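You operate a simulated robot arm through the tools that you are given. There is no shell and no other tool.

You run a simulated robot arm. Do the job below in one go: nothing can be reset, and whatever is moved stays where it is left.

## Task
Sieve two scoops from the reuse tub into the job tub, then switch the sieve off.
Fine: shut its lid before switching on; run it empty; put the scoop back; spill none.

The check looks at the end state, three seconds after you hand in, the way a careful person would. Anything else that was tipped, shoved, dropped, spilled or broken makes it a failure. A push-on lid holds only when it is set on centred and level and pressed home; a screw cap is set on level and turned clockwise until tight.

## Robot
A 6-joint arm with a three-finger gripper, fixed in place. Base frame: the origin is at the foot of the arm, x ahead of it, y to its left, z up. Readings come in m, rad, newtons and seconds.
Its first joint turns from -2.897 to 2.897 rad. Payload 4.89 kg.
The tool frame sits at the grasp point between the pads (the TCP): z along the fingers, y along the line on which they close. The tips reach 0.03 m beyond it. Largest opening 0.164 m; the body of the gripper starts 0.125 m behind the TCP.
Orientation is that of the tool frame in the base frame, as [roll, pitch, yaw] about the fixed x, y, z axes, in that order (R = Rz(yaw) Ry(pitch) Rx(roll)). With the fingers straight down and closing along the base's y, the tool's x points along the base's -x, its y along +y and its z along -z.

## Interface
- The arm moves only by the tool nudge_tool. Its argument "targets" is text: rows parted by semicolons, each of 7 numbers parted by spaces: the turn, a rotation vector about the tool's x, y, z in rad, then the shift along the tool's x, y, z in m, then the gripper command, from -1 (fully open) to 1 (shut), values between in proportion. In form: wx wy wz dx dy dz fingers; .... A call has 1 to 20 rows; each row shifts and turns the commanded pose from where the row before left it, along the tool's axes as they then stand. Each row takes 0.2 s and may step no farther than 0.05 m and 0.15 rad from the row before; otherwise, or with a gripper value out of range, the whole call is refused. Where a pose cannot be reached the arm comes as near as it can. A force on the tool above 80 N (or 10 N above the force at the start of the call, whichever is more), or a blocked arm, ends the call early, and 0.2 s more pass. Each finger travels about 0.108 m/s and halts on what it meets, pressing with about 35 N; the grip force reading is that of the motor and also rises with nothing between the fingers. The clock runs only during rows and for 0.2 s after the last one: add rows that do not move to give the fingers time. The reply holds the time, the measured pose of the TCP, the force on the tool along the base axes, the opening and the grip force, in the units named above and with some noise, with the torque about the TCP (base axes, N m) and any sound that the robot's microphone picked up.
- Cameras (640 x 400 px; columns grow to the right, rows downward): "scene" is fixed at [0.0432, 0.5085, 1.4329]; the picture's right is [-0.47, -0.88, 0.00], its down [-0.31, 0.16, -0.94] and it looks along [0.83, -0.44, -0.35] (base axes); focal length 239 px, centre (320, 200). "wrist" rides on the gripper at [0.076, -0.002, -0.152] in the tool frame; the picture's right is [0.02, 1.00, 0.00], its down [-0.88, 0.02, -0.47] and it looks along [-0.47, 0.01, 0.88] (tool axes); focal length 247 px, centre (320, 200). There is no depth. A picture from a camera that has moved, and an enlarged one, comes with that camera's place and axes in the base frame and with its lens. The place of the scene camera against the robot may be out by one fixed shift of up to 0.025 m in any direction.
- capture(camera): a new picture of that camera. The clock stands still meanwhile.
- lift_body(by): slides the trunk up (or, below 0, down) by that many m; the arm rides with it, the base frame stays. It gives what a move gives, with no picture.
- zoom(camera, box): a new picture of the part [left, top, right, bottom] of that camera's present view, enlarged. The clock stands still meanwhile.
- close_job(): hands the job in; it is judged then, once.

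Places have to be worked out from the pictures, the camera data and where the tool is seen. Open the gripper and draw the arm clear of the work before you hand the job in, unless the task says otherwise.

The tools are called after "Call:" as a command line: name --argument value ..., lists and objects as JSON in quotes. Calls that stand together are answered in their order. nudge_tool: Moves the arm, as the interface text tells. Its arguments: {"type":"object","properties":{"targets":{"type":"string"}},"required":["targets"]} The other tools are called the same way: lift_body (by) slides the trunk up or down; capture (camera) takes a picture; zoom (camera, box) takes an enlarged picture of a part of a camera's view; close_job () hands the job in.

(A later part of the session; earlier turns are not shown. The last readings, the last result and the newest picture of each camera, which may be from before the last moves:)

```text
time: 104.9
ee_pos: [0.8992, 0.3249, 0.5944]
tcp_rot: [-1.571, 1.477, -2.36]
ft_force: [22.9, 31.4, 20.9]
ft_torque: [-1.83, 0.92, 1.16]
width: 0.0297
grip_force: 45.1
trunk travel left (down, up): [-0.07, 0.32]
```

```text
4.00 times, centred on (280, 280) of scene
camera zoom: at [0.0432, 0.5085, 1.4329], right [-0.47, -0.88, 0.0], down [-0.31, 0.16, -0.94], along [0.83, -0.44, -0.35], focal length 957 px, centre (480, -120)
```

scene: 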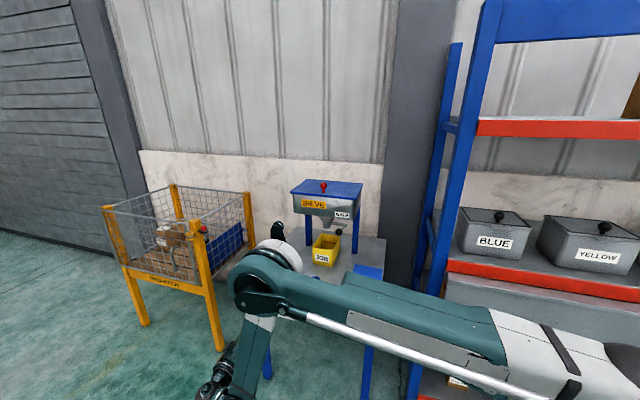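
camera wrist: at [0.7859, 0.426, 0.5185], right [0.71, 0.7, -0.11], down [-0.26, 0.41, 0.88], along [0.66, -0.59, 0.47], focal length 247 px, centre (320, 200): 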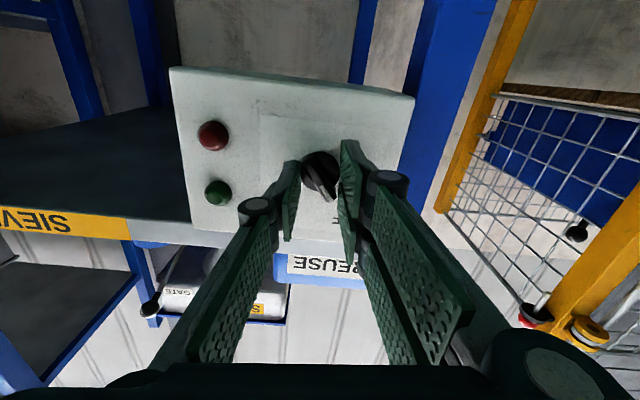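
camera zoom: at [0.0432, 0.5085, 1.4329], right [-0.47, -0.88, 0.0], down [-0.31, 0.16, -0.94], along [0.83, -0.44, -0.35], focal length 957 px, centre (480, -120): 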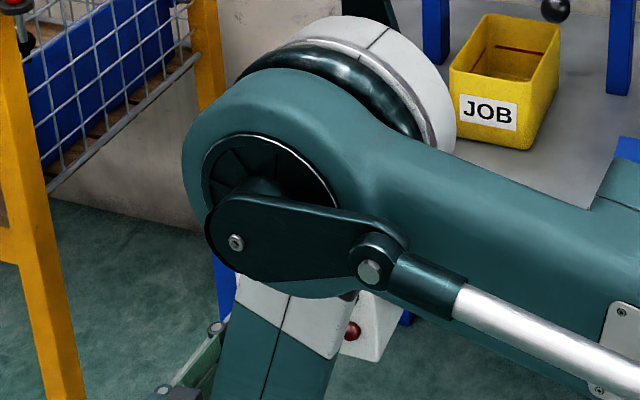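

The knob itself hasn't moved: its pointer is still at OFF and my fingers just rode up on the bar at about 1.9 N·m. I turn the tool back into line with the bar and re-check the state.

Call:
nudge_tool --targets "0 0 -0.12 0 0 0 1; 0 0 -0.12 0 0 0 1; 0 0 -0.12 0 0 0 1; 0 0 -0.12 0 0 0 1; 0 0 -0.12 0 0 0 1; 0 0 0 0 0 0 1; 0 0 0 0 0 0 1"

Call:
capture --camera "wrist"

Call:
zoom --camera "wrist" --box '[250, 100, 400, 230]'

```text
time: 106.5
ee_pos: [0.8984, 0.3214, 0.5917]
tcp_rot: [-1.575, 0.876, -2.368]
ft_force: [-5.1, -1.2, -17.3]
ft_torque: [0.04, 0.32, 0.06]
width: 0.0108
grip_force: 45.0
trunk travel left (down, up): [-0.07, 0.32]
```

```text
taken
camera wrist: at [0.7559, 0.3946, 0.5344], right [0.54, 0.53, -0.66], down [0.08, 0.74, 0.67], along [0.84, -0.41, 0.35], focal length 247 px, centre (320, 200)
```

wrist: 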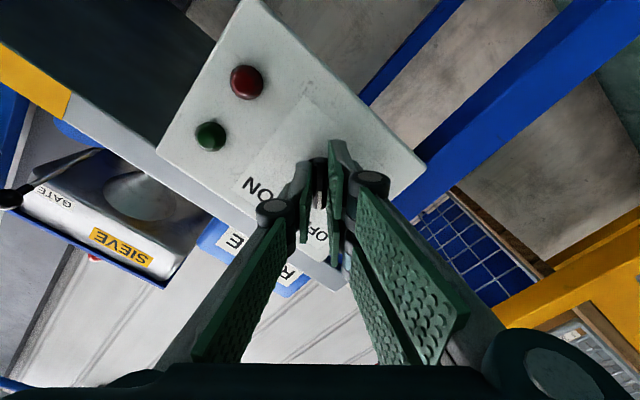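

```text
3.08 times, centred on (325, 165) of wrist
camera zoom: at [0.7559, 0.3946, 0.5344], right [0.54, 0.53, -0.66], down [0.08, 0.74, 0.67], along [0.84, -0.41, 0.35], focal length 760 px, centre (305, 308)
```

zoom: 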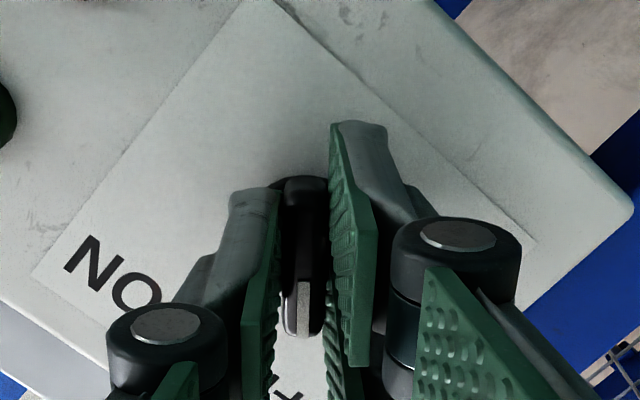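

The grip is realigned on the bar (10.8 mm) and the knob is still at OFF. Before using more force I check whether the lid is truly home, in case the switch depends on it.

Call:
zoom --camera "scene" --box '[280, 170, 376, 240]'

Call:
zoom --camera "wrist" --box '[0, 120, 240, 290]'

```text
5.71 times, centred on (328, 205) of scene
camera zoom: at [0.0432, 0.5085, 1.4329], right [-0.47, -0.88, 0.0], down [-0.31, 0.16, -0.94], along [0.83, -0.44, -0.35], focal length 1367 px, centre (274, 171)
```

zoom: 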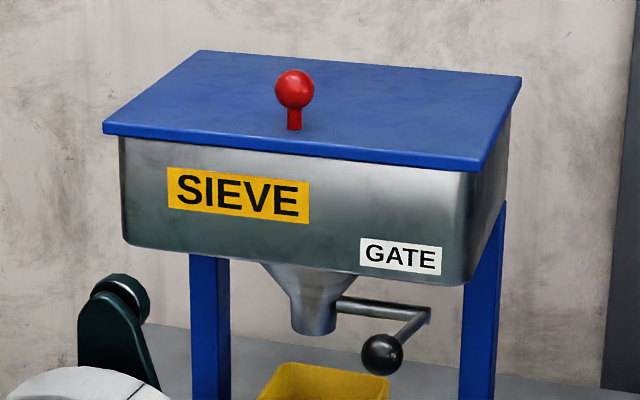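

```text
2.35 times, centred on (120, 205) of wrist
camera zoom: at [0.7559, 0.3946, 0.5344], right [0.54, 0.53, -0.66], down [0.08, 0.74, 0.67], along [0.84, -0.41, 0.35], focal length 581 px, centre (791, 188)
```

zoom: 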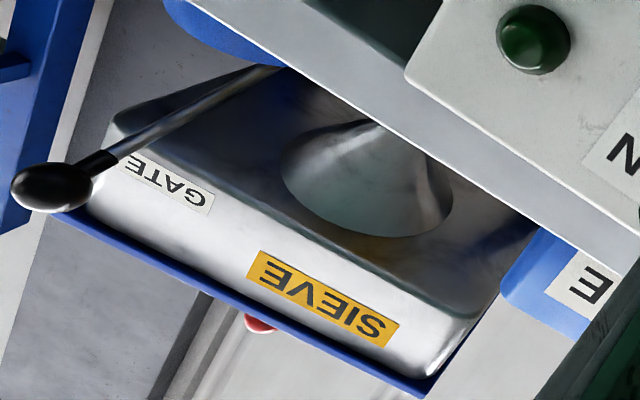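

The lid is flush all round, so that's not it. I test gently whether the knob gives at all: a small turn each way while reading the torque.

Call:
nudge_tool --targets "0 0 -0.06 0 0 0 1; 0 0 -0.06 0 0 0 1; 0 0 -0.06 0 0 0 1; 0 0 0 0 0 0 1"

Call:
zoom --camera "wrist" --box '[250, 100, 400, 230]'

```text
time: 107.5
ee_pos: [0.899, 0.3222, 0.5944]
tcp_rot: [-1.573, 0.697, -2.364]
ft_force: [-17.1, -20.8, -20.2]
ft_torque: [0.44, 0.43, -0.77]
width: 0.011
grip_force: 45.3
trunk travel left (down, up): [-0.07, 0.32]
```

```text
3.08 times, centred on (325, 165) of wrist
camera zoom: at [0.7496, 0.3882, 0.5455], right [0.44, 0.44, -0.78], down [0.16, 0.82, 0.55], along [0.88, -0.37, 0.29], focal length 760 px, centre (305, 308)
```

zoom: 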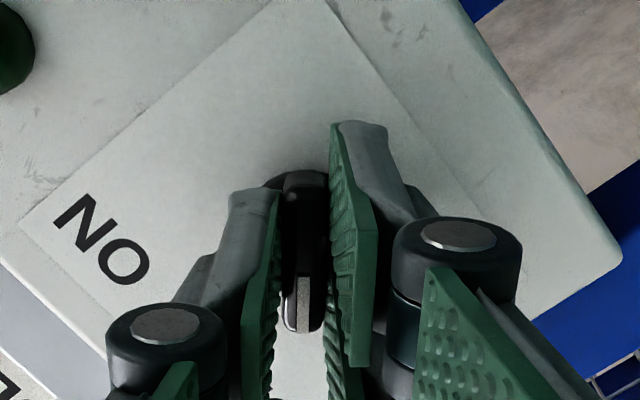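

Interesting: the bar followed the tool counter-clockwise freely, with no torque. I turn it back clockwise in small steps to find out where it starts to resist.

Call:
nudge_tool --targets "0 0 0.06 0 0 0 1; 0 0 0.06 0 0 0 1; 0 0 0.06 0 0 0 1; 0 0 0 0 0 0 1"

Call:
nudge_tool --targets "0 0 0.05 0 0 0 1; 0 0 0.05 0 0 0 1; 0 0 0 0 0 0 1"

Call:
zoom --camera "wrist" --box '[250, 100, 400, 230]'

```text
time: 108.5
ee_pos: [0.8989, 0.3222, 0.5929]
tcp_rot: [-1.573, 0.878, -2.365]
ft_force: [4.9, -28.7, -13.2]
ft_torque: [0.2, 0.47, -0.5]
width: 0.0108
grip_force: 44.6
trunk travel left (down, up): [-0.07, 0.32]
```

```text
time: 109.3
ee_pos: [0.8997, 0.3218, 0.5921]
tcp_rot: [-1.574, 0.979, -2.364]
ft_force: [10.1, -19.2, -9.4]
ft_torque: [-0.88, 1.32, -0.12]
width: 0.0131
grip_force: 44.4
trunk travel left (down, up): [-0.07, 0.32]
```

```text
3.08 times, centred on (325, 165) of wrist
camera zoom: at [0.7607, 0.4002, 0.531], right [0.58, 0.58, -0.58], down [0.03, 0.69, 0.72], along [0.81, -0.43, 0.38], focal length 760 px, centre (305, 308)
```

zoom: 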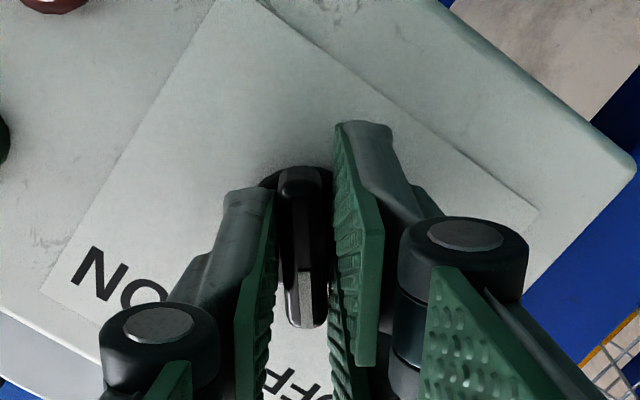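

There is a hard stop for clockwise right at the start position, while counter-clockwise was free. I test how far it goes counter-clockwise, in small steps, watching torque and listening.

Call:
nudge_tool --targets "0 0 -0.1 0 0 0 1; 0 0 -0.1 0 0 0 1; 0 0 -0.1 0 0 0 1; 0 0 0 0 0 0 1"

Call:
nudge_tool --targets "0 0 -0.1 0 0 0 1; 0 0 -0.1 0 0 0 1; 0 0 0 0 0 0 1"

Call:
zoom --camera "wrist" --box '[250, 100, 400, 230]'

```text
time: 110.3
ee_pos: [0.8991, 0.3232, 0.5948]
tcp_rot: [-1.572, 0.676, -2.362]
ft_force: [17.6, -9.4, -1.0]
ft_torque: [-0.27, -0.31, 0.6]
width: 0.0106
grip_force: 45.0
trunk travel left (down, up): [-0.07, 0.32]
```

```text
time: 111.1
ee_pos: [0.8985, 0.3217, 0.5944]
tcp_rot: [-1.573, 0.477, -2.363]
ft_force: [16.3, -5.5, 7.4]
ft_torque: [-0.18, -0.18, 0.29]
width: 0.011
grip_force: 45.0
trunk travel left (down, up): [-0.07, 0.32]
```

```text
3.08 times, centred on (325, 165) of wrist
camera zoom: at [0.7429, 0.3827, 0.5605], right [0.31, 0.31, -0.9], down [0.23, 0.89, 0.39], along [0.92, -0.33, 0.21], focal length 760 px, centre (305, 308)
```

zoom: 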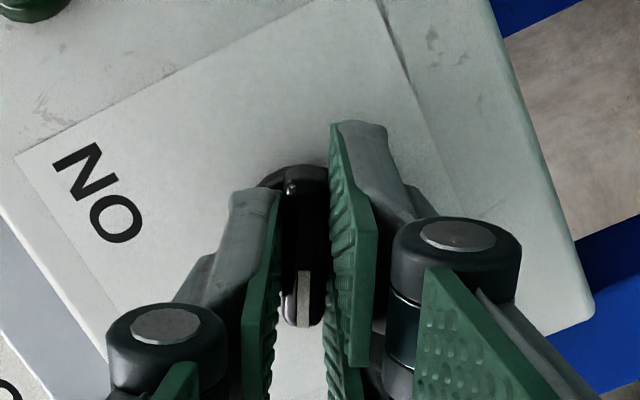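

The knob follows freely counter-clockwise (23° so far, no torque), so its travel runs that way. With the lid shut it's safe to go on. I keep turning and watch the lamps and sound.

Call:
nudge_tool --targets "0 0 -0.1 0 0 0 1; 0 0 -0.1 0 0 0 1; 0 0 -0.1 0 0 0 1; 0 0 0 0 0 0 1"

Call:
capture --camera "wrist"

```text
time: 112.1
ee_pos: [0.8991, 0.3221, 0.595]
tcp_rot: [-1.571, 0.177, -2.363]
ft_force: [-3.1, 0.0, 19.1]
ft_torque: [-0.43, -0.44, 0.52]
width: 0.0108
grip_force: 44.5
trunk travel left (down, up): [-0.07, 0.32]
```

```text
taken
camera wrist: at [0.738, 0.3778, 0.5825], right [0.11, 0.11, -0.99], down [0.29, 0.95, 0.14], along [0.95, -0.3, 0.07], focal length 247 px, centre (320, 200)
```

wrist: 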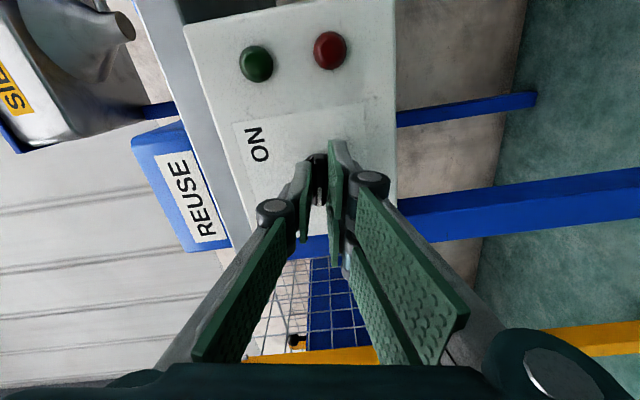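

Still free and quiet at 40°. I continue stepwise.

Call:
nudge_tool --targets "0 0 -0.1 0 0 0 1; 0 0 -0.1 0 0 0 1; 0 0 -0.1 0 0 0 1; 0 0 0 0 0 0 1"

Call:
nudge_tool --targets "0 0 -0.1 0 0 0 1; 0 0 -0.1 0 0 0 1; 0 0 -0.1 0 0 0 1; 0 0 0 0 0 0 1"

Call:
capture --camera "wrist"

```text
time: 113.1
ee_pos: [0.8985, 0.3238, 0.5946]
tcp_rot: [-1.574, -0.125, -2.361]
ft_force: [7.0, 5.2, 19.0]
ft_torque: [-0.39, -0.4, 0.01]
width: 0.0106
grip_force: 45.2
trunk travel left (down, up): [-0.07, 0.32]
```

```text
time: 114.1
ee_pos: [0.8988, 0.3227, 0.5945]
tcp_rot: [-1.572, -0.422, -2.361]
ft_force: [25.3, 3.7, 37.2]
ft_torque: [-0.72, -0.74, 0.35]
width: 0.0108
grip_force: 45.8
trunk travel left (down, up): [-0.07, 0.32]
```

```text
taken
camera wrist: at [0.7426, 0.3823, 0.6279], right [-0.31, -0.3, -0.9], down [0.23, 0.9, -0.38], along [0.92, -0.33, -0.2], focal length 247 px, centre (320, 200)
```

wrist: 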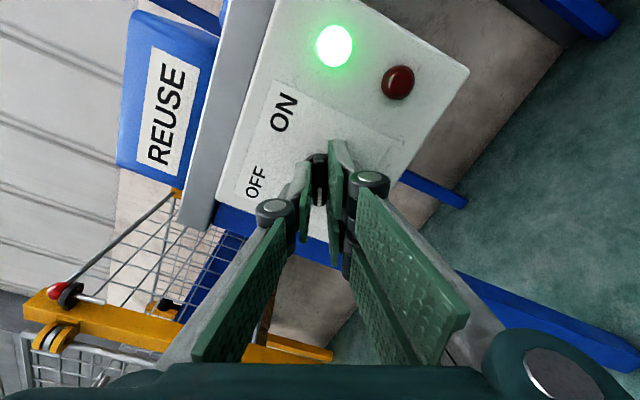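

The green lamp lit: the sieve is ON, after about 75° of counter-clockwise travel with the lid shut. I turn slightly further to seat it, relieving the side load, and listen.

Call:
nudge_tool --targets "0 0 -0.06 0 -0.002 0 1; 0 0 -0.06 0 0 0 1; 0 0 0 0 0 0 1"

Call:
zoom --camera "scene" --box '[280, 170, 376, 270]'

Call:
capture --camera "wrist"

```text
time: 114.9
ee_pos: [0.8985, 0.3237, 0.5957]
tcp_rot: [-1.574, -0.542, -2.361]
ft_force: [6.4, -1.3, 13.1]
ft_torque: [0.32, -0.84, -0.02]
width: 0.0106
grip_force: 44.9
trunk travel left (down, up): [-0.07, 0.32]
```

```text
4.00 times, centred on (328, 220) of scene
camera zoom: at [0.0432, 0.5085, 1.4329], right [-0.47, -0.88, 0.0], down [-0.31, 0.16, -0.94], along [0.83, -0.44, -0.35], focal length 957 px, centre (288, 120)
```

zoom: 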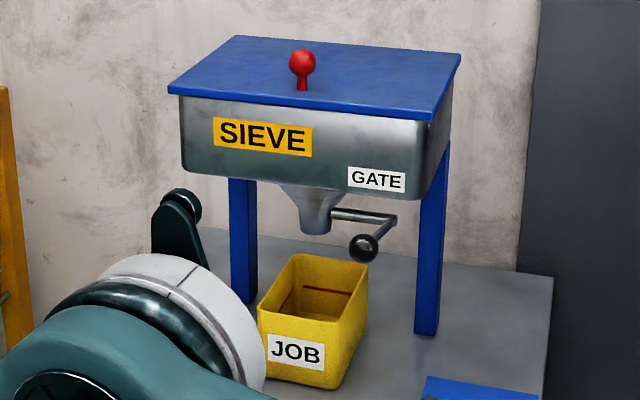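

```text
taken
camera wrist: at [0.746, 0.3856, 0.6364], right [-0.38, -0.37, -0.84], down [0.2, 0.86, -0.47], along [0.9, -0.35, -0.26], focal length 247 px, centre (320, 200)
```

wrist: 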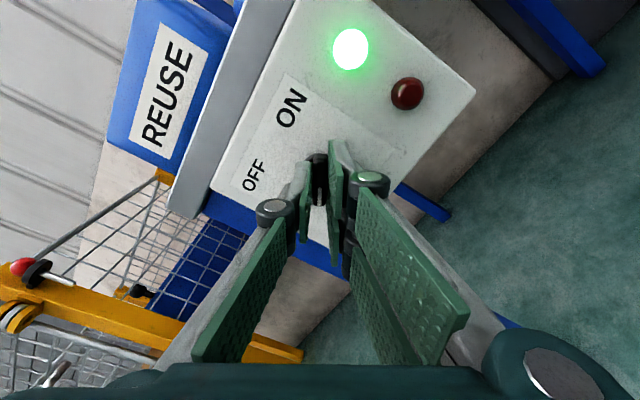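

The knob has reached its ON stop, with torque building at 81°, and the green lamp is steady. I release it and back straight off.

Call:
nudge_tool --targets "0 0 0.03 0 0 0 1; 0 0 0 0 0 0 0.6; 0 0 0 0 0 0 0.4; 0 0 0 0 0 -0.02 0.4; 0 0 0 0 0 -0.04 0.4; 0 0 0 0 0 -0.04 0.4; 0 0 0 0 0 0 0.4; 0 0 0 0 0 0 0.4"

Call:
capture --camera "wrist"

Call:
zoom --camera "wrist" --box '[240, 60, 420, 220]'

Call:
zoom --camera "scene" --box '[280, 170, 376, 270]'

```text
time: 116.7
ee_pos: [0.8287, 0.3933, 0.5953]
tcp_rot: [-1.574, -0.513, -2.361]
ft_force: [-0.2, -0.1, -0.4]
ft_torque: [0.01, -0.02, -0.03]
width: 0.0491
grip_force: 0.0
trunk travel left (down, up): [-0.07, 0.32]
```

```text
taken
camera wrist: at [0.6754, 0.4554, 0.6349], right [-0.36, -0.36, -0.86], down [0.21, 0.87, -0.45], along [0.91, -0.34, -0.24], focal length 247 px, centre (320, 200)
```

wrist: 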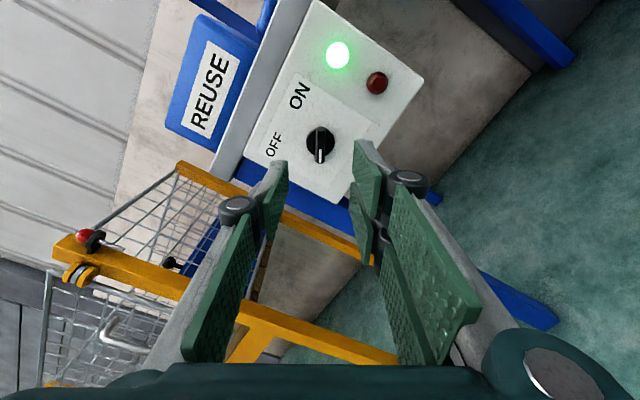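

```text
2.50 times, centred on (330, 140) of wrist
camera zoom: at [0.6754, 0.4554, 0.6349], right [-0.36, -0.36, -0.86], down [0.21, 0.87, -0.45], along [0.91, -0.34, -0.24], focal length 617 px, centre (295, 350)
```

zoom: 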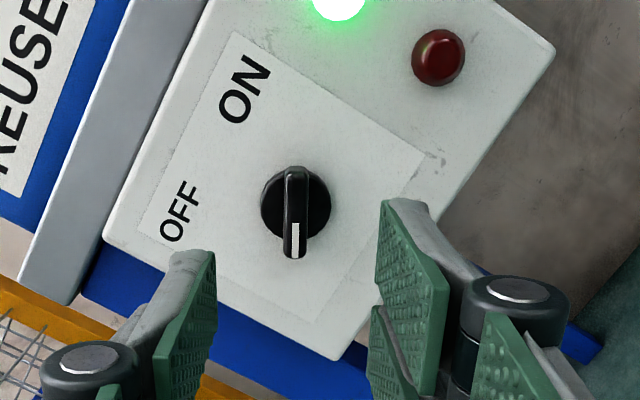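

```text
4.00 times, centred on (328, 220) of scene
camera zoom: at [0.0432, 0.5085, 1.4329], right [-0.47, -0.88, 0.0], down [-0.31, 0.16, -0.94], along [0.83, -0.44, -0.35], focal length 957 px, centre (288, 120)
```

zoom: 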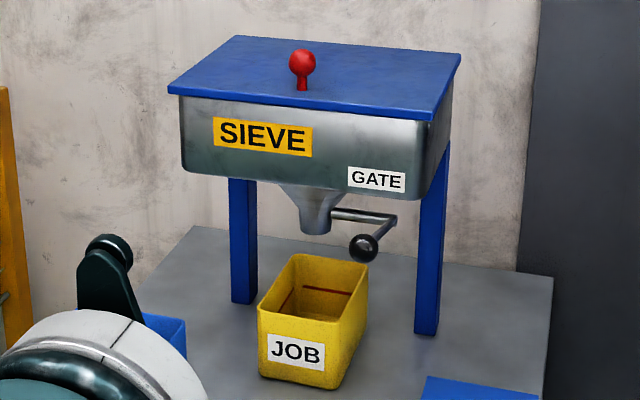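

The lamp is green and the knob stays ON, but nothing falls into the job tub, so the gate must be shut. The lever pivots at about (0.937,-0.123,0.904) with its ball at (0.811,0.007,0.956), tucked up under the hopper, so it opens downward. I roll the gripper so it can take the ball from left and right, and rise clear of the panel.

Call:
nudge_tool --targets "0 0 -0.1323 0 0 0 0.3; 0 0 -0.1323 0 0 0 0.3; 0 0 -0.1323 0 0 0 0.3; 0 0 -0.1323 0 0 0 0.3; 0 0 -0.1323 0 0 0 0.3; 0 0 -0.1323 0 0 0 0.3; 0 0 -0.1323 0 0 0 0.3; 0 0 -0.1323 0 0 0 0.3; 0 0 0 0.045 0 -0.01 0.3; 0 0 0 0.045 0 -0.01 0.3; 0 0 0 0.045 0 -0.01 0.3; 0 0 0 0.045 0 -0.01 0.3; 0 0 0 0.045 0 0 0.3; 0 0 0 0.045 0 0 0.3; 0 0 0 0.045 0 0 0.3; 0 0 0 0.045 0 0 0.3; 0 0 0 0 0 0 0.3; 0 0 0 0 0 0 0.3"

Call:
capture --camera "wrist"

Call:
capture --camera "scene"

```text
time: 120.5
ee_pos: [0.8017, 0.4214, 0.957]
tcp_rot: [2.723, -1.568, -0.369]
ft_force: [-1.2, -0.2, 0.0]
ft_torque: [0.0, -0.01, 0.02]
width: 0.0574
grip_force: 0.1
trunk travel left (down, up): [-0.07, 0.32]
```

```text
taken
camera wrist: at [0.6951, 0.5313, 1.0337], right [-0.71, -0.7, 0.02], down [-0.35, 0.32, -0.88], along [0.61, -0.63, -0.47], focal length 247 px, centre (320, 200)
```

wrist: 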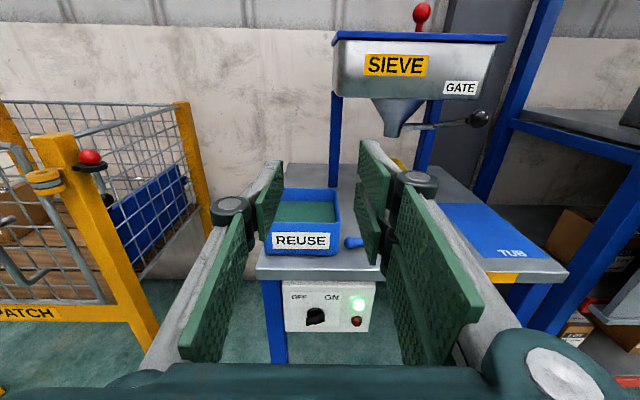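

```text
taken
```

scene: 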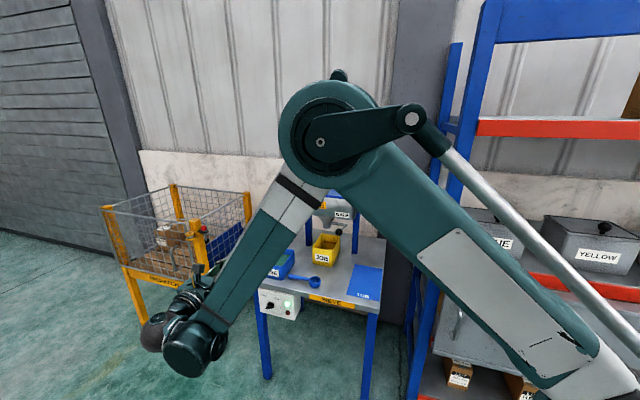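

Now I have an upright view facing the sieve. I zoom in on the spout, gate lever and job tub.

Call:
zoom --camera "wrist" --box '[320, 60, 520, 200]'

Call:
zoom --camera "scene" --box '[300, 190, 370, 270]'

```text
2.86 times, centred on (420, 130) of wrist
camera zoom: at [0.6951, 0.5313, 1.0337], right [-0.71, -0.7, 0.02], down [-0.35, 0.32, -0.88], along [0.61, -0.63, -0.47], focal length 706 px, centre (34, 400)
```

zoom: 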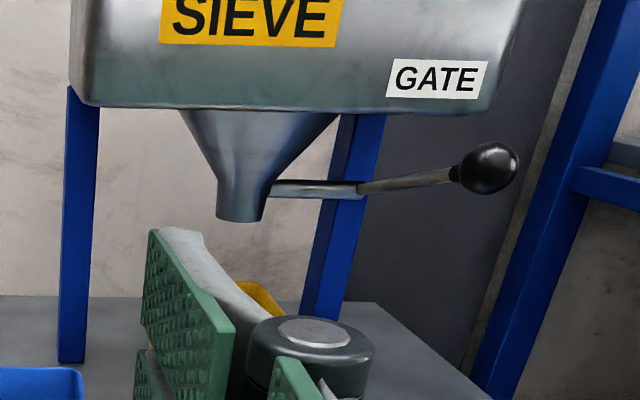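

```text
5.00 times, centred on (335, 230) of scene
camera zoom: at [0.0432, 0.5085, 1.4329], right [-0.47, -0.88, 0.0], down [-0.31, 0.16, -0.94], along [0.83, -0.44, -0.35], focal length 1196 px, centre (245, 50)
```

zoom: 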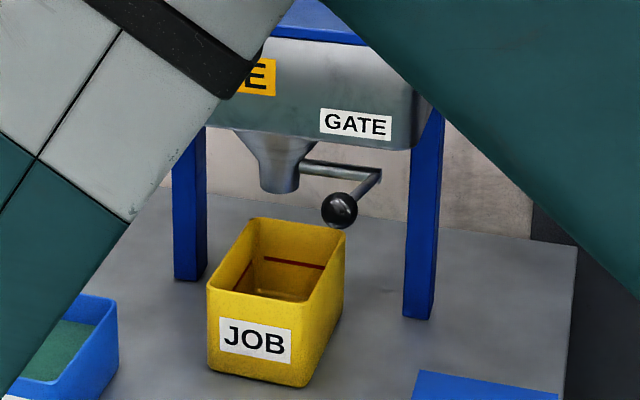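

The ball and pivot positions are confirmed. I pitch the tool down to a 35° lean here in free space, then move toward the ball.

Call:
nudge_tool --targets "0 -0.137 0 0 0 0 0.15; 0 -0.137 0 0 0 0 0.15; 0 -0.137 0 0 0 0 0.15; 0 -0.137 0 0 0 0 0.15; 0 -0.137 0 0 0 0 0.15; 0 -0.137 0 0 0 0 0.15; 0 -0.137 0 0 0 0 0.15; 0 0 0 0 0 0 0.15; 0 0 0 0 0 0 0.15"

Call:
capture --camera "wrist"

```text
time: 122.5
ee_pos: [0.8018, 0.4217, 0.9559]
tcp_rot: [3.139, -0.609, -0.79]
ft_force: [-0.5, -0.2, -0.5]
ft_torque: [-0.01, -0.01, -0.01]
width: 0.0697
grip_force: 0.1
trunk travel left (down, up): [-0.07, 0.32]
```

```text
taken
camera wrist: at [0.7856, 0.4408, 1.124], right [-0.7, -0.72, 0.01], down [-0.71, 0.69, -0.12], along [0.07, -0.09, -0.99], focal length 247 px, centre (320, 200)
```

wrist: 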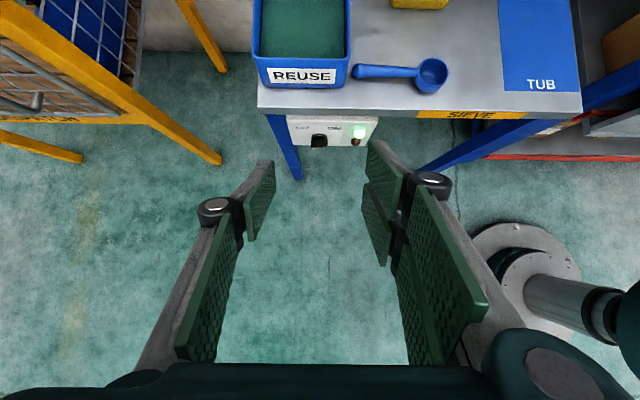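

The pose is good. I translate toward the hover above and in front of the gate ball.

Call:
nudge_tool --targets "0 0 0 0.0309 0.0357 0.0117 0.15; 0 0 0 0.0309 0.0357 0.0117 0.15; 0 0 0 0.0309 0.0357 0.0117 0.15; 0 0 0 0.0309 0.0357 0.0117 0.15; 0 0 0 0.0309 0.0357 0.0117 0.15; 0 0 0 0.0309 0.0357 0.0117 0.15; 0 0 0 0.0309 0.0357 0.0117 0.15; 0 0 0 0 0 0 0.15; 0 0 0 0 0 0 0.15"

Call:
capture --camera "wrist"

Call:
capture --camera "scene"

```text
time: 124.5
ee_pos: [0.7813, 0.0892, 1.0101]
tcp_rot: [3.141, -0.612, -0.791]
ft_force: [0.2, -0.2, -0.2]
ft_torque: [0.0, -0.03, 0.0]
width: 0.0699
grip_force: 0.1
trunk travel left (down, up): [-0.07, 0.32]
```

```text
taken
camera wrist: at [0.7651, 0.1072, 1.1783], right [-0.7, -0.72, 0.01], down [-0.71, 0.69, -0.12], along [0.07, -0.09, -0.99], focal length 247 px, centre (320, 200)
```

wrist: 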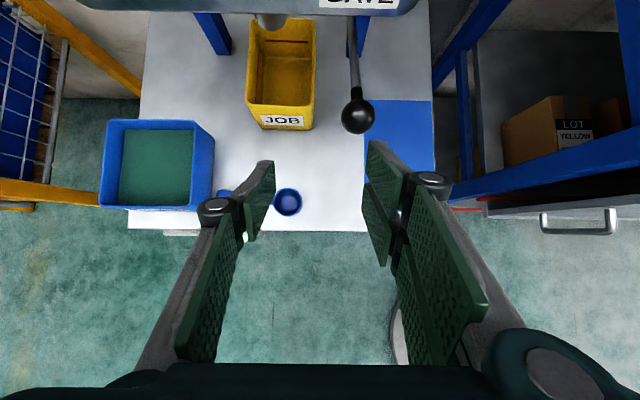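

```text
taken
```

scene: 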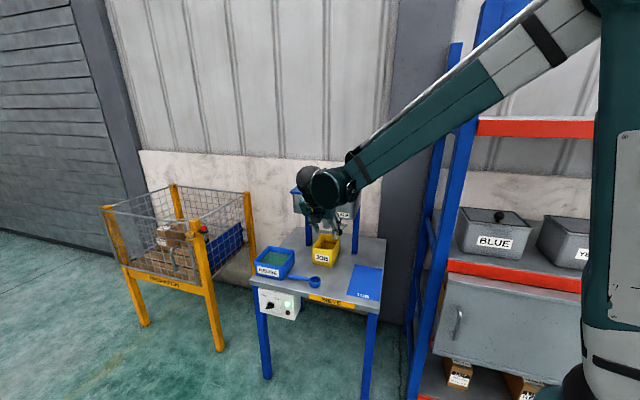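

I can see the ball clearly at (357,115), which puts it at (0.814,0.005,0.956). I align and advance toward it between the open fingers.

Call:
nudge_tool --targets "0 0 0 0.0181 0.0183 0.0058 0.15; 0 0 0 0.0181 0.0183 0.0058 0.15; 0 0 0 0 0 0.025 0.15; 0 0 0 0 0 0.02 0.15; 0 0 0 0 0 0 0.15; 0 0 0 0 0 0 0.15"

Call:
capture --camera "wrist"

```text
time: 125.9
ee_pos: [0.8001, 0.0178, 0.9858]
tcp_rot: [3.14, -0.611, -0.791]
ft_force: [-1.3, 0.7, -0.1]
ft_torque: [0.04, 0.0, -0.01]
width: 0.0697
grip_force: 0.1
trunk travel left (down, up): [-0.07, 0.32]
```

```text
taken
camera wrist: at [0.7834, 0.0362, 1.1547], right [-0.7, -0.72, 0.01], down [-0.71, 0.69, -0.12], along [0.07, -0.09, -0.99], focal length 247 px, centre (320, 200)
```

wrist: 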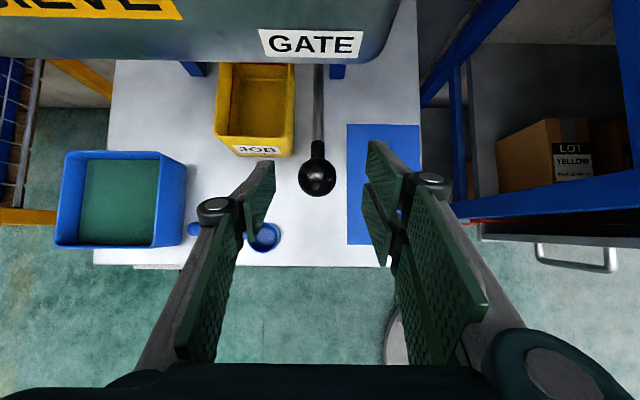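

The ball is centred between the fingers. I advance the last 3 cm and close on it.

Call:
nudge_tool --targets "0 0 0 0 0 0.015 0.15; 0 0 0 0 0 0.015 0.15; 0 0 0 0 0 0 0.15; 0 0 0 0 0 0 0.4; 0 0 0 0 0 0 0.6; 0 0 0 0 0 0 0.8; 0 0 0 0 0 0 0.8"

Call:
capture --camera "wrist"

```text
time: 127.5
ee_pos: [0.8133, 0.0075, 0.9609]
tcp_rot: [3.141, -0.612, -0.791]
ft_force: [26.0, 19.0, 1.4]
ft_torque: [-0.12, -0.36, -0.03]
width: 0.0295
grip_force: 45.1
trunk travel left (down, up): [-0.07, 0.32]
```

```text
taken
camera wrist: at [0.7969, 0.0254, 1.1297], right [-0.7, -0.72, 0.01], down [-0.71, 0.69, -0.12], along [0.07, -0.09, -0.99], focal length 247 px, centre (320, 200)
```

wrist: 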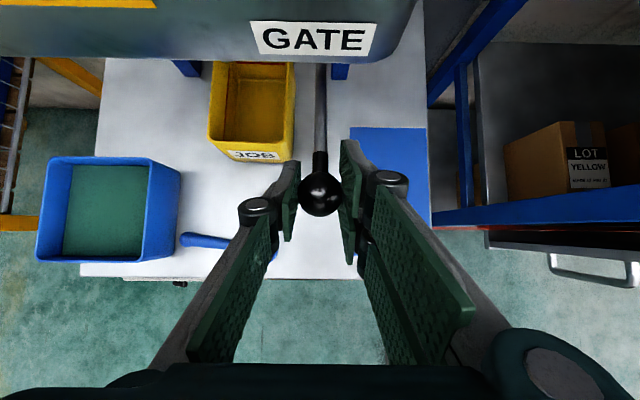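

I hold the ball, with a 32 N side load from a 2 mm offset. I relieve that and swing the lever down along its arc in small steps.

Call:
nudge_tool --targets "0 0 0 0 -0.002 0 0.8; 0 0 0 -0.0123 0 0.0108 0.8; 0 0 0 -0.0111 0 0.012 0.8; 0 0 0 0 0 0 0.8"

Call:
capture --camera "wrist"

```text
time: 128.5
ee_pos: [0.8093, 0.0103, 0.9298]
tcp_rot: [3.139, -0.611, -0.79]
ft_force: [12.2, 14.1, 5.0]
ft_torque: [-0.49, -0.49, 0.02]
width: 0.0294
grip_force: 45.1
trunk travel left (down, up): [-0.07, 0.32]
```

```text
taken
camera wrist: at [0.7928, 0.0299, 1.0984], right [-0.7, -0.72, 0.01], down [-0.71, 0.69, -0.12], along [0.07, -0.09, -0.99], focal length 247 px, centre (320, 200)
```

wrist: 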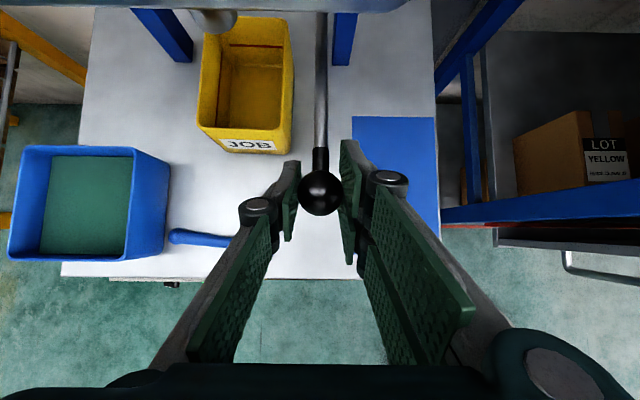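

The lever follows downward with little resistance. I continue along the arc.

Call:
nudge_tool --targets "0 0 0 -0.0101 -0.001 0.0128 0.8; 0 0 0 -0.0089 0 0.0136 0.8; 0 0 0 -0.0077 0 0.0144 0.8; 0 0 0 0 0 0 0.8"

Call:
nudge_tool --targets "0 0 0 -0.0063 0 0.015 0.8; 0 0 0 -0.0052 0 0.0155 0.8; 0 0 0 0 0 0 0.8"

Call:
capture --camera "wrist"

Call:
zoom --camera "scene" --box '[280, 170, 376, 270]'

```text
time: 129.5
ee_pos: [0.8102, 0.01, 0.8823]
tcp_rot: [3.139, -0.61, -0.791]
ft_force: [19.4, -3.3, 14.5]
ft_torque: [-0.04, -0.15, -0.04]
width: 0.029
grip_force: 44.8
trunk travel left (down, up): [-0.07, 0.32]
```

```text
time: 130.3
ee_pos: [0.8158, 0.0038, 0.85]
tcp_rot: [3.139, -0.607, -0.792]
ft_force: [14.5, -2.7, -1.5]
ft_torque: [0.65, 1.04, -0.12]
width: 0.0346
grip_force: 44.3
trunk travel left (down, up): [-0.07, 0.32]
```

```text
taken
camera wrist: at [0.7996, 0.0228, 1.0172], right [-0.7, -0.71, 0.01], down [-0.71, 0.69, -0.12], along [0.07, -0.09, -0.99], focal length 247 px, centre (320, 200)
```

wrist: 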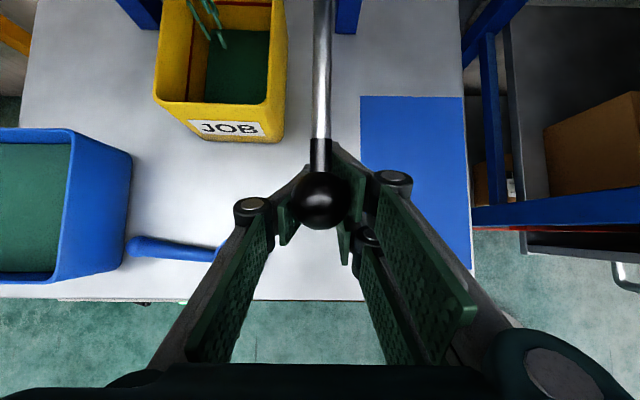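

```text
4.00 times, centred on (328, 220) of scene
camera zoom: at [0.0432, 0.5085, 1.4329], right [-0.47, -0.88, 0.0], down [-0.31, 0.16, -0.94], along [0.83, -0.44, -0.35], focal length 957 px, centre (288, 120)
```

zoom: 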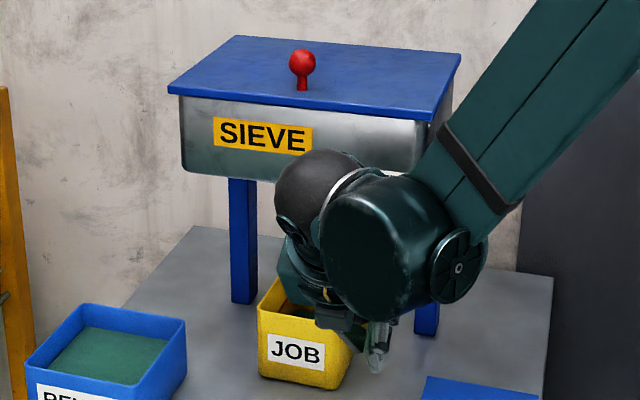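

Material is now streaming from the spout into the job tub, and the lever is at its lower stop. I hold still and let it run, watching the tub and listening.

Call:
nudge_tool --targets "0 0 0 0 0 -0.004 0.8; 0 0 0 0 0 0 0.8; 0 0 0 0 0 0 0.8; 0 0 0 0 0 0 0.8; 0 0 0 0 0 0 0.8; 0 0 0 0 0 0 0.8; 0 0 0 0 0 0 0.8; 0 0 0 0 0 0 0.8; 0 0 0 0 0 0 0.8; 0 0 0 0 0 0 0.8"

Call:
capture --camera "wrist"

Call:
zoom --camera "wrist" --box '[130, 0, 330, 150]'

```text
time: 132.5
ee_pos: [0.8141, 0.0077, 0.854]
tcp_rot: [3.14, -0.612, -0.793]
ft_force: [0.6, -0.9, 0.2]
ft_torque: [0.01, -0.03, 0.03]
width: 0.0165
grip_force: 0.1
trunk travel left (down, up): [-0.07, 0.32]
```

```text
taken
camera wrist: at [0.7977, 0.0254, 1.0218], right [-0.7, -0.72, 0.01], down [-0.71, 0.69, -0.12], along [0.07, -0.09, -0.99], focal length 247 px, centre (320, 200)
```

wrist: 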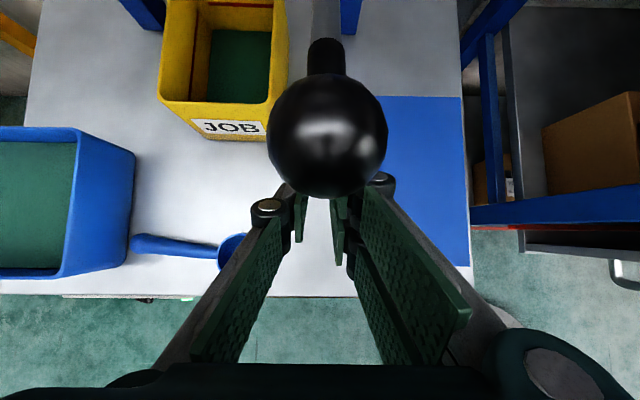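

```text
2.67 times, centred on (230, 75) of wrist
camera zoom: at [0.7977, 0.0254, 1.0218], right [-0.7, -0.72, 0.01], down [-0.71, 0.69, -0.12], along [0.07, -0.09, -0.99], focal length 659 px, centre (560, 533)
```

zoom: 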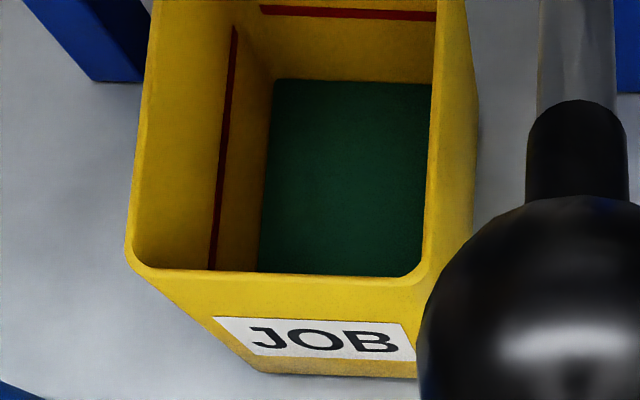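

The ball slipped out and the lever sprang back up: the gate is spring-loaded and must be held down while running. The flow has stopped with the job tub part filled and nothing spilled. I back the closed fingers out past the lever.

Call:
nudge_tool --targets "0 0 0 -0.02 0 0 0.8; 0 0 0 0 0 -0.04 0.8; 0 0 0 0 0 -0.045 0.9; 0 0 0 0 0 -0.045 1; 0 0 0 0.026 0 -0.037 1; 0 0 0 0.026 0 -0.037 1; 0 -0.0875 0 0 0 0 1; 0 -0.0875 0 0 0 0 1; 0 0 0 0 0 0 1; 0 0 0 0 0 0 1"

Call:
capture --camera "wrist"

Call:
zoom --camera "scene" --box '[240, 170, 400, 310]'

```text
time: 134.7
ee_pos: [0.7513, 0.0714, 1.0397]
tcp_rot: [3.139, -0.436, -0.792]
ft_force: [0.1, -0.1, 0.9]
ft_torque: [-0.01, 0.03, 0.02]
width: 0.0
grip_force: 35.0
trunk travel left (down, up): [-0.07, 0.32]
```

```text
taken
camera wrist: at [0.756, 0.0688, 1.2094], right [-0.7, -0.72, 0.01], down [-0.71, 0.7, 0.06], along [-0.05, 0.03, -1.0], focal length 247 px, centre (320, 200)
```

wrist: 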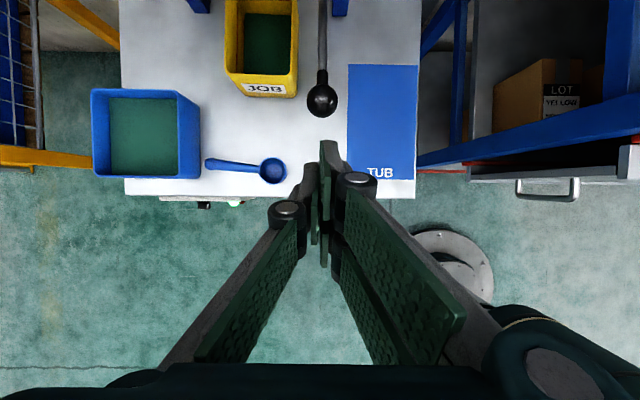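

```text
2.86 times, centred on (320, 240) of scene
camera zoom: at [0.0432, 0.5085, 1.4329], right [-0.47, -0.88, 0.0], down [-0.31, 0.16, -0.94], along [0.83, -0.44, -0.35], focal length 683 px, centre (320, 86)
```

zoom: 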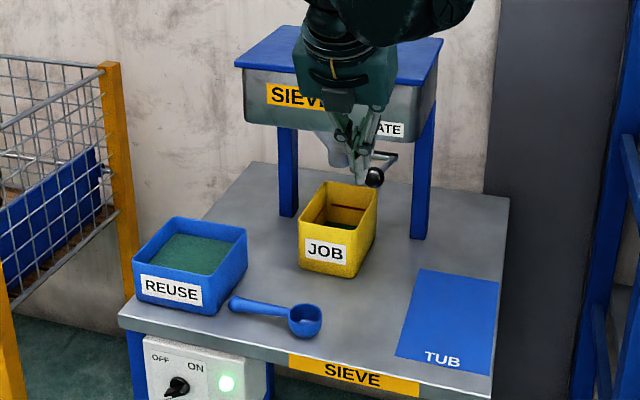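

The gate has sprung shut; the sieve is still on (green). I now position the closed fingertips just above the lever, right behind its ball, so I can press it down with positive contact and hold it.

Call:
nudge_tool --targets "0 0 0 0.0403 -0.0012 0.0188 1; 0 0 0 0.0403 -0.0012 0.0188 1; 0 0 0 0.0403 -0.0012 0.0188 1; 0 0 0 0 0 0 1; 0 0 0 0 0 0 1"

Call:
capture --camera "wrist"

Call:
zoom --camera "scene" --box '[270, 150, 400, 270]'

```text
time: 135.9
ee_pos: [0.8466, -0.0188, 1.0393]
tcp_rot: [3.141, -0.435, -0.79]
ft_force: [-6.6, 8.1, 4.3]
ft_torque: [-0.05, 0.02, -0.03]
width: 0.0
grip_force: 35.2
trunk travel left (down, up): [-0.07, 0.32]
```

```text
taken
camera wrist: at [0.8511, -0.0218, 1.2097], right [-0.7, -0.72, 0.01], down [-0.72, 0.7, 0.06], along [-0.05, 0.03, -1.0], focal length 247 px, centre (320, 200)
```

wrist: 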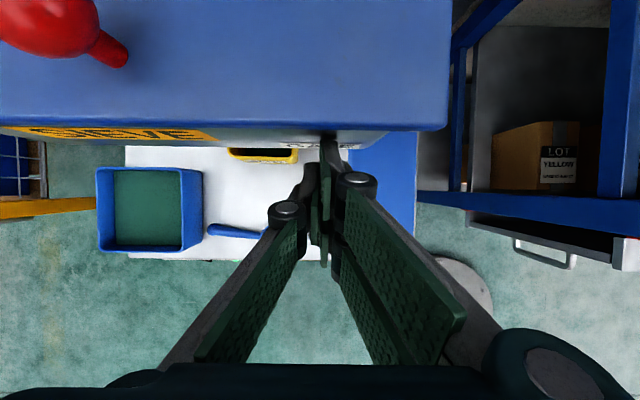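

```text
3.33 times, centred on (335, 210) of scene
camera zoom: at [0.0432, 0.5085, 1.4329], right [-0.47, -0.88, 0.0], down [-0.31, 0.16, -0.94], along [0.83, -0.44, -0.35], focal length 797 px, centre (270, 167)
```

zoom: 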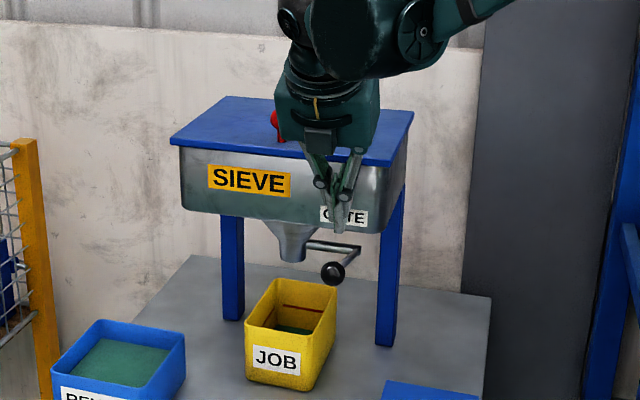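

The back of the fingertips is touching the hopper face (10 N). I pull back 18 mm toward the front so that I press on the ball and collar instead, clear of the hopper.

Call:
nudge_tool --targets "0 0 0 -0.0163 0 -0.0076 1; 0 0 0 0 0 0 1; 0 0 0 0 0 0 1"

Call:
zoom --camera "wrist" --box '[240, 80, 420, 280]'

```text
time: 136.7
ee_pos: [0.8337, -0.0076, 1.0393]
tcp_rot: [3.141, -0.436, -0.791]
ft_force: [-0.5, 0.3, 0.3]
ft_torque: [0.04, 0.01, 0.02]
width: 0.0001
grip_force: 35.5
trunk travel left (down, up): [-0.07, 0.32]
```

```text
2.00 times, centred on (330, 180) of wrist
camera zoom: at [0.8388, -0.0098, 1.2087], right [-0.7, -0.72, 0.01], down [-0.71, 0.7, 0.06], along [-0.05, 0.03, -1.0], focal length 494 px, centre (300, 240)
```

zoom: 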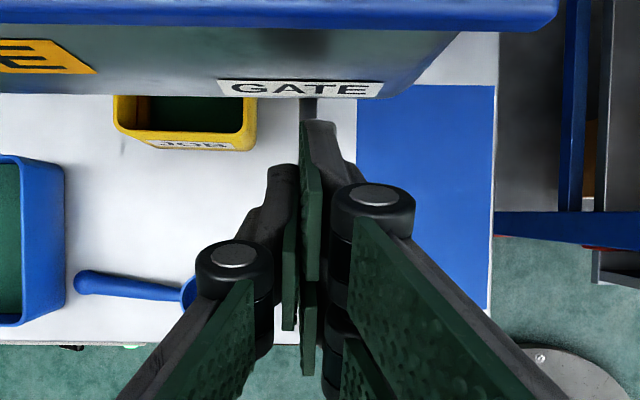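

Clear now. I press straight down onto the ball in small steps and watch the force.

Call:
nudge_tool --targets "0 0 0 -0.0051 0 0.0109 1; 0 0 0 -0.0051 0 0.0109 1; 0 0 0 -0.0051 0 0.0109 1; 0 0 0 -0.0051 0 0.0109 1; 0 0 0 -0.0051 0 0.0109 1; 0 0 0 0 0 0 1"

Call:
capture --camera "wrist"

Call:
zoom --camera "scene" --box '[270, 150, 400, 270]'

```text
time: 138.1
ee_pos: [0.833, -0.0084, 0.9794]
tcp_rot: [-3.141, -0.435, -0.79]
ft_force: [1.4, -1.1, 0.2]
ft_torque: [-0.02, -0.04, 0.0]
width: 0.0001
grip_force: 34.8
trunk travel left (down, up): [-0.07, 0.32]
```

```text
taken
camera wrist: at [0.8384, -0.0111, 1.1485], right [-0.7, -0.72, 0.01], down [-0.71, 0.7, 0.06], along [-0.05, 0.03, -1.0], focal length 247 px, centre (320, 200)
```

wrist: 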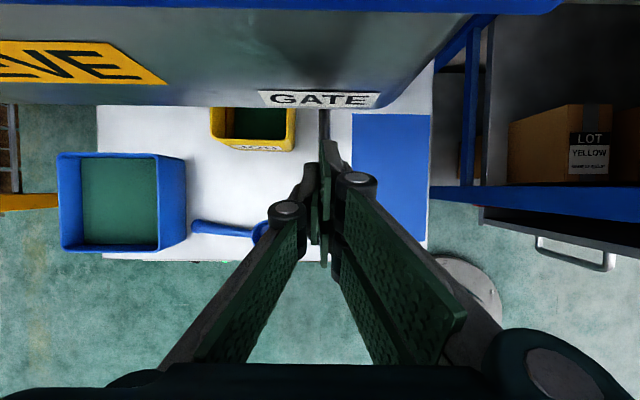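

```text
3.33 times, centred on (335, 210) of scene
camera zoom: at [0.0432, 0.5085, 1.4329], right [-0.47, -0.88, 0.0], down [-0.31, 0.16, -0.94], along [0.83, -0.44, -0.35], focal length 797 px, centre (270, 167)
```

zoom: 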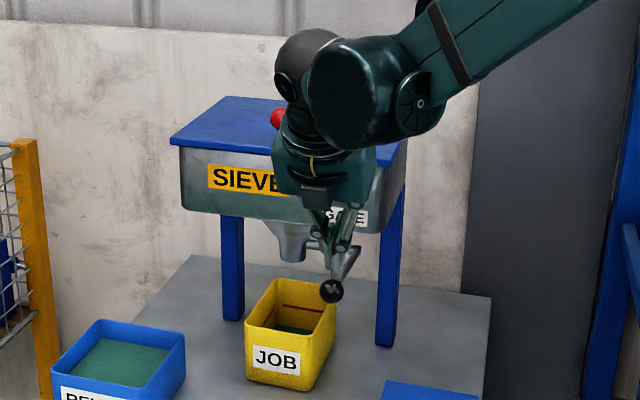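

The ball is already moving down under light pressure. I continue pressing.

Call:
nudge_tool --targets "0 0 0 -0.0051 0 0.0109 1; 0 0 0 -0.0051 0 0.0109 1; 0 0 0 -0.0051 0 0.0109 1; 0 0 0 0 0 0 1"

Call:
capture --camera "wrist"

Call:
zoom --camera "scene" --box '[270, 150, 400, 270]'

```text
time: 139.1
ee_pos: [0.8331, -0.0084, 0.943]
tcp_rot: [3.141, -0.435, -0.792]
ft_force: [-0.3, -1.4, 1.6]
ft_torque: [-0.02, 0.07, -0.02]
width: 0.0
grip_force: 35.2
trunk travel left (down, up): [-0.07, 0.32]
```

```text
taken
camera wrist: at [0.8384, -0.0105, 1.1128], right [-0.7, -0.72, 0.01], down [-0.71, 0.7, 0.06], along [-0.05, 0.03, -1.0], focal length 247 px, centre (320, 200)
```

wrist: 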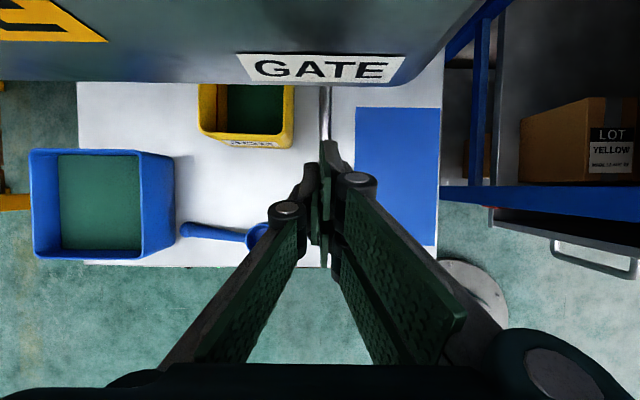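

```text
3.33 times, centred on (335, 210) of scene
camera zoom: at [0.0432, 0.5085, 1.4329], right [-0.47, -0.88, 0.0], down [-0.31, 0.16, -0.94], along [0.83, -0.44, -0.35], focal length 797 px, centre (270, 167)
```

zoom: 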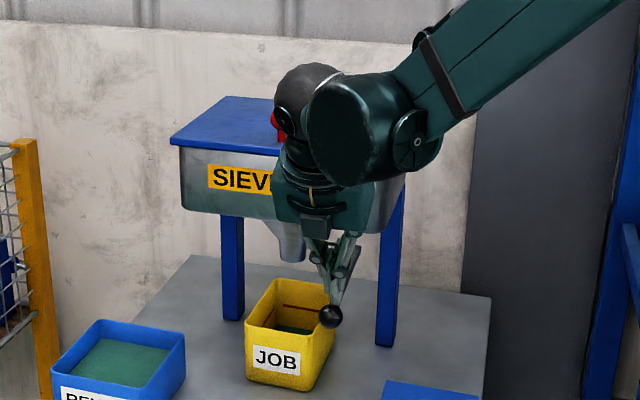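

The ball goes down further with almost no force. I keep pressing toward the open stop.

Call:
nudge_tool --targets "0 0 0 -0.0042 0 0.0091 1; 0 0 0 -0.0042 0 0.0091 1; 0 0 0 -0.0042 0 0.0091 1; 0 0 0 0 0 0 1"

Call:
capture --camera "wrist"

Call:
zoom --camera "scene" --box '[270, 150, 400, 270]'

```text
time: 139.8
ee_pos: [0.8335, -0.0077, 0.9272]
tcp_rot: [-3.14, -0.44, -0.791]
ft_force: [-15.0, 4.7, 65.3]
ft_torque: [0.73, 1.37, -0.14]
width: 0.0001
grip_force: 35.2
trunk travel left (down, up): [-0.07, 0.32]
stopped in row 3: the force on the tool passed its limit at 98 N (the readings are from after the stop); the commanded pose is now the measured one
```

```text
taken
camera wrist: at [0.8379, -0.0099, 1.0966], right [-0.7, -0.72, 0.01], down [-0.72, 0.7, 0.05], along [-0.04, 0.03, -1.0], focal length 247 px, centre (320, 200)
```

wrist: 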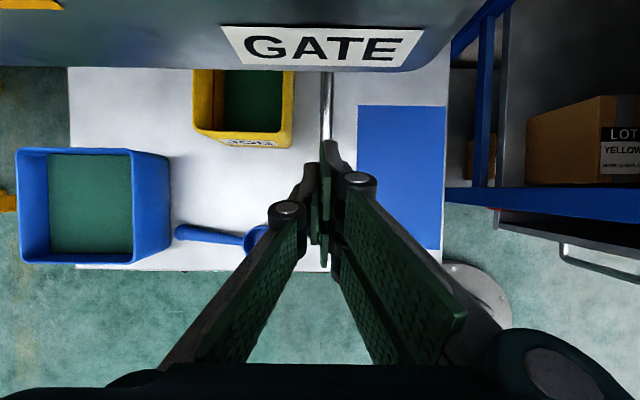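

```text
3.33 times, centred on (335, 210) of scene
camera zoom: at [0.0432, 0.5085, 1.4329], right [-0.47, -0.88, 0.0], down [-0.31, 0.16, -0.94], along [0.83, -0.44, -0.35], focal length 797 px, centre (270, 167)
```

zoom: 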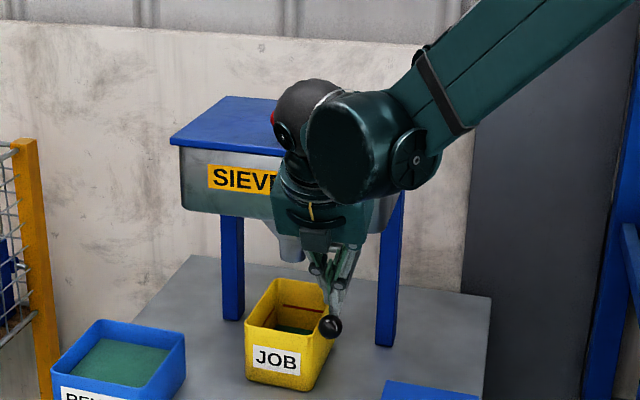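

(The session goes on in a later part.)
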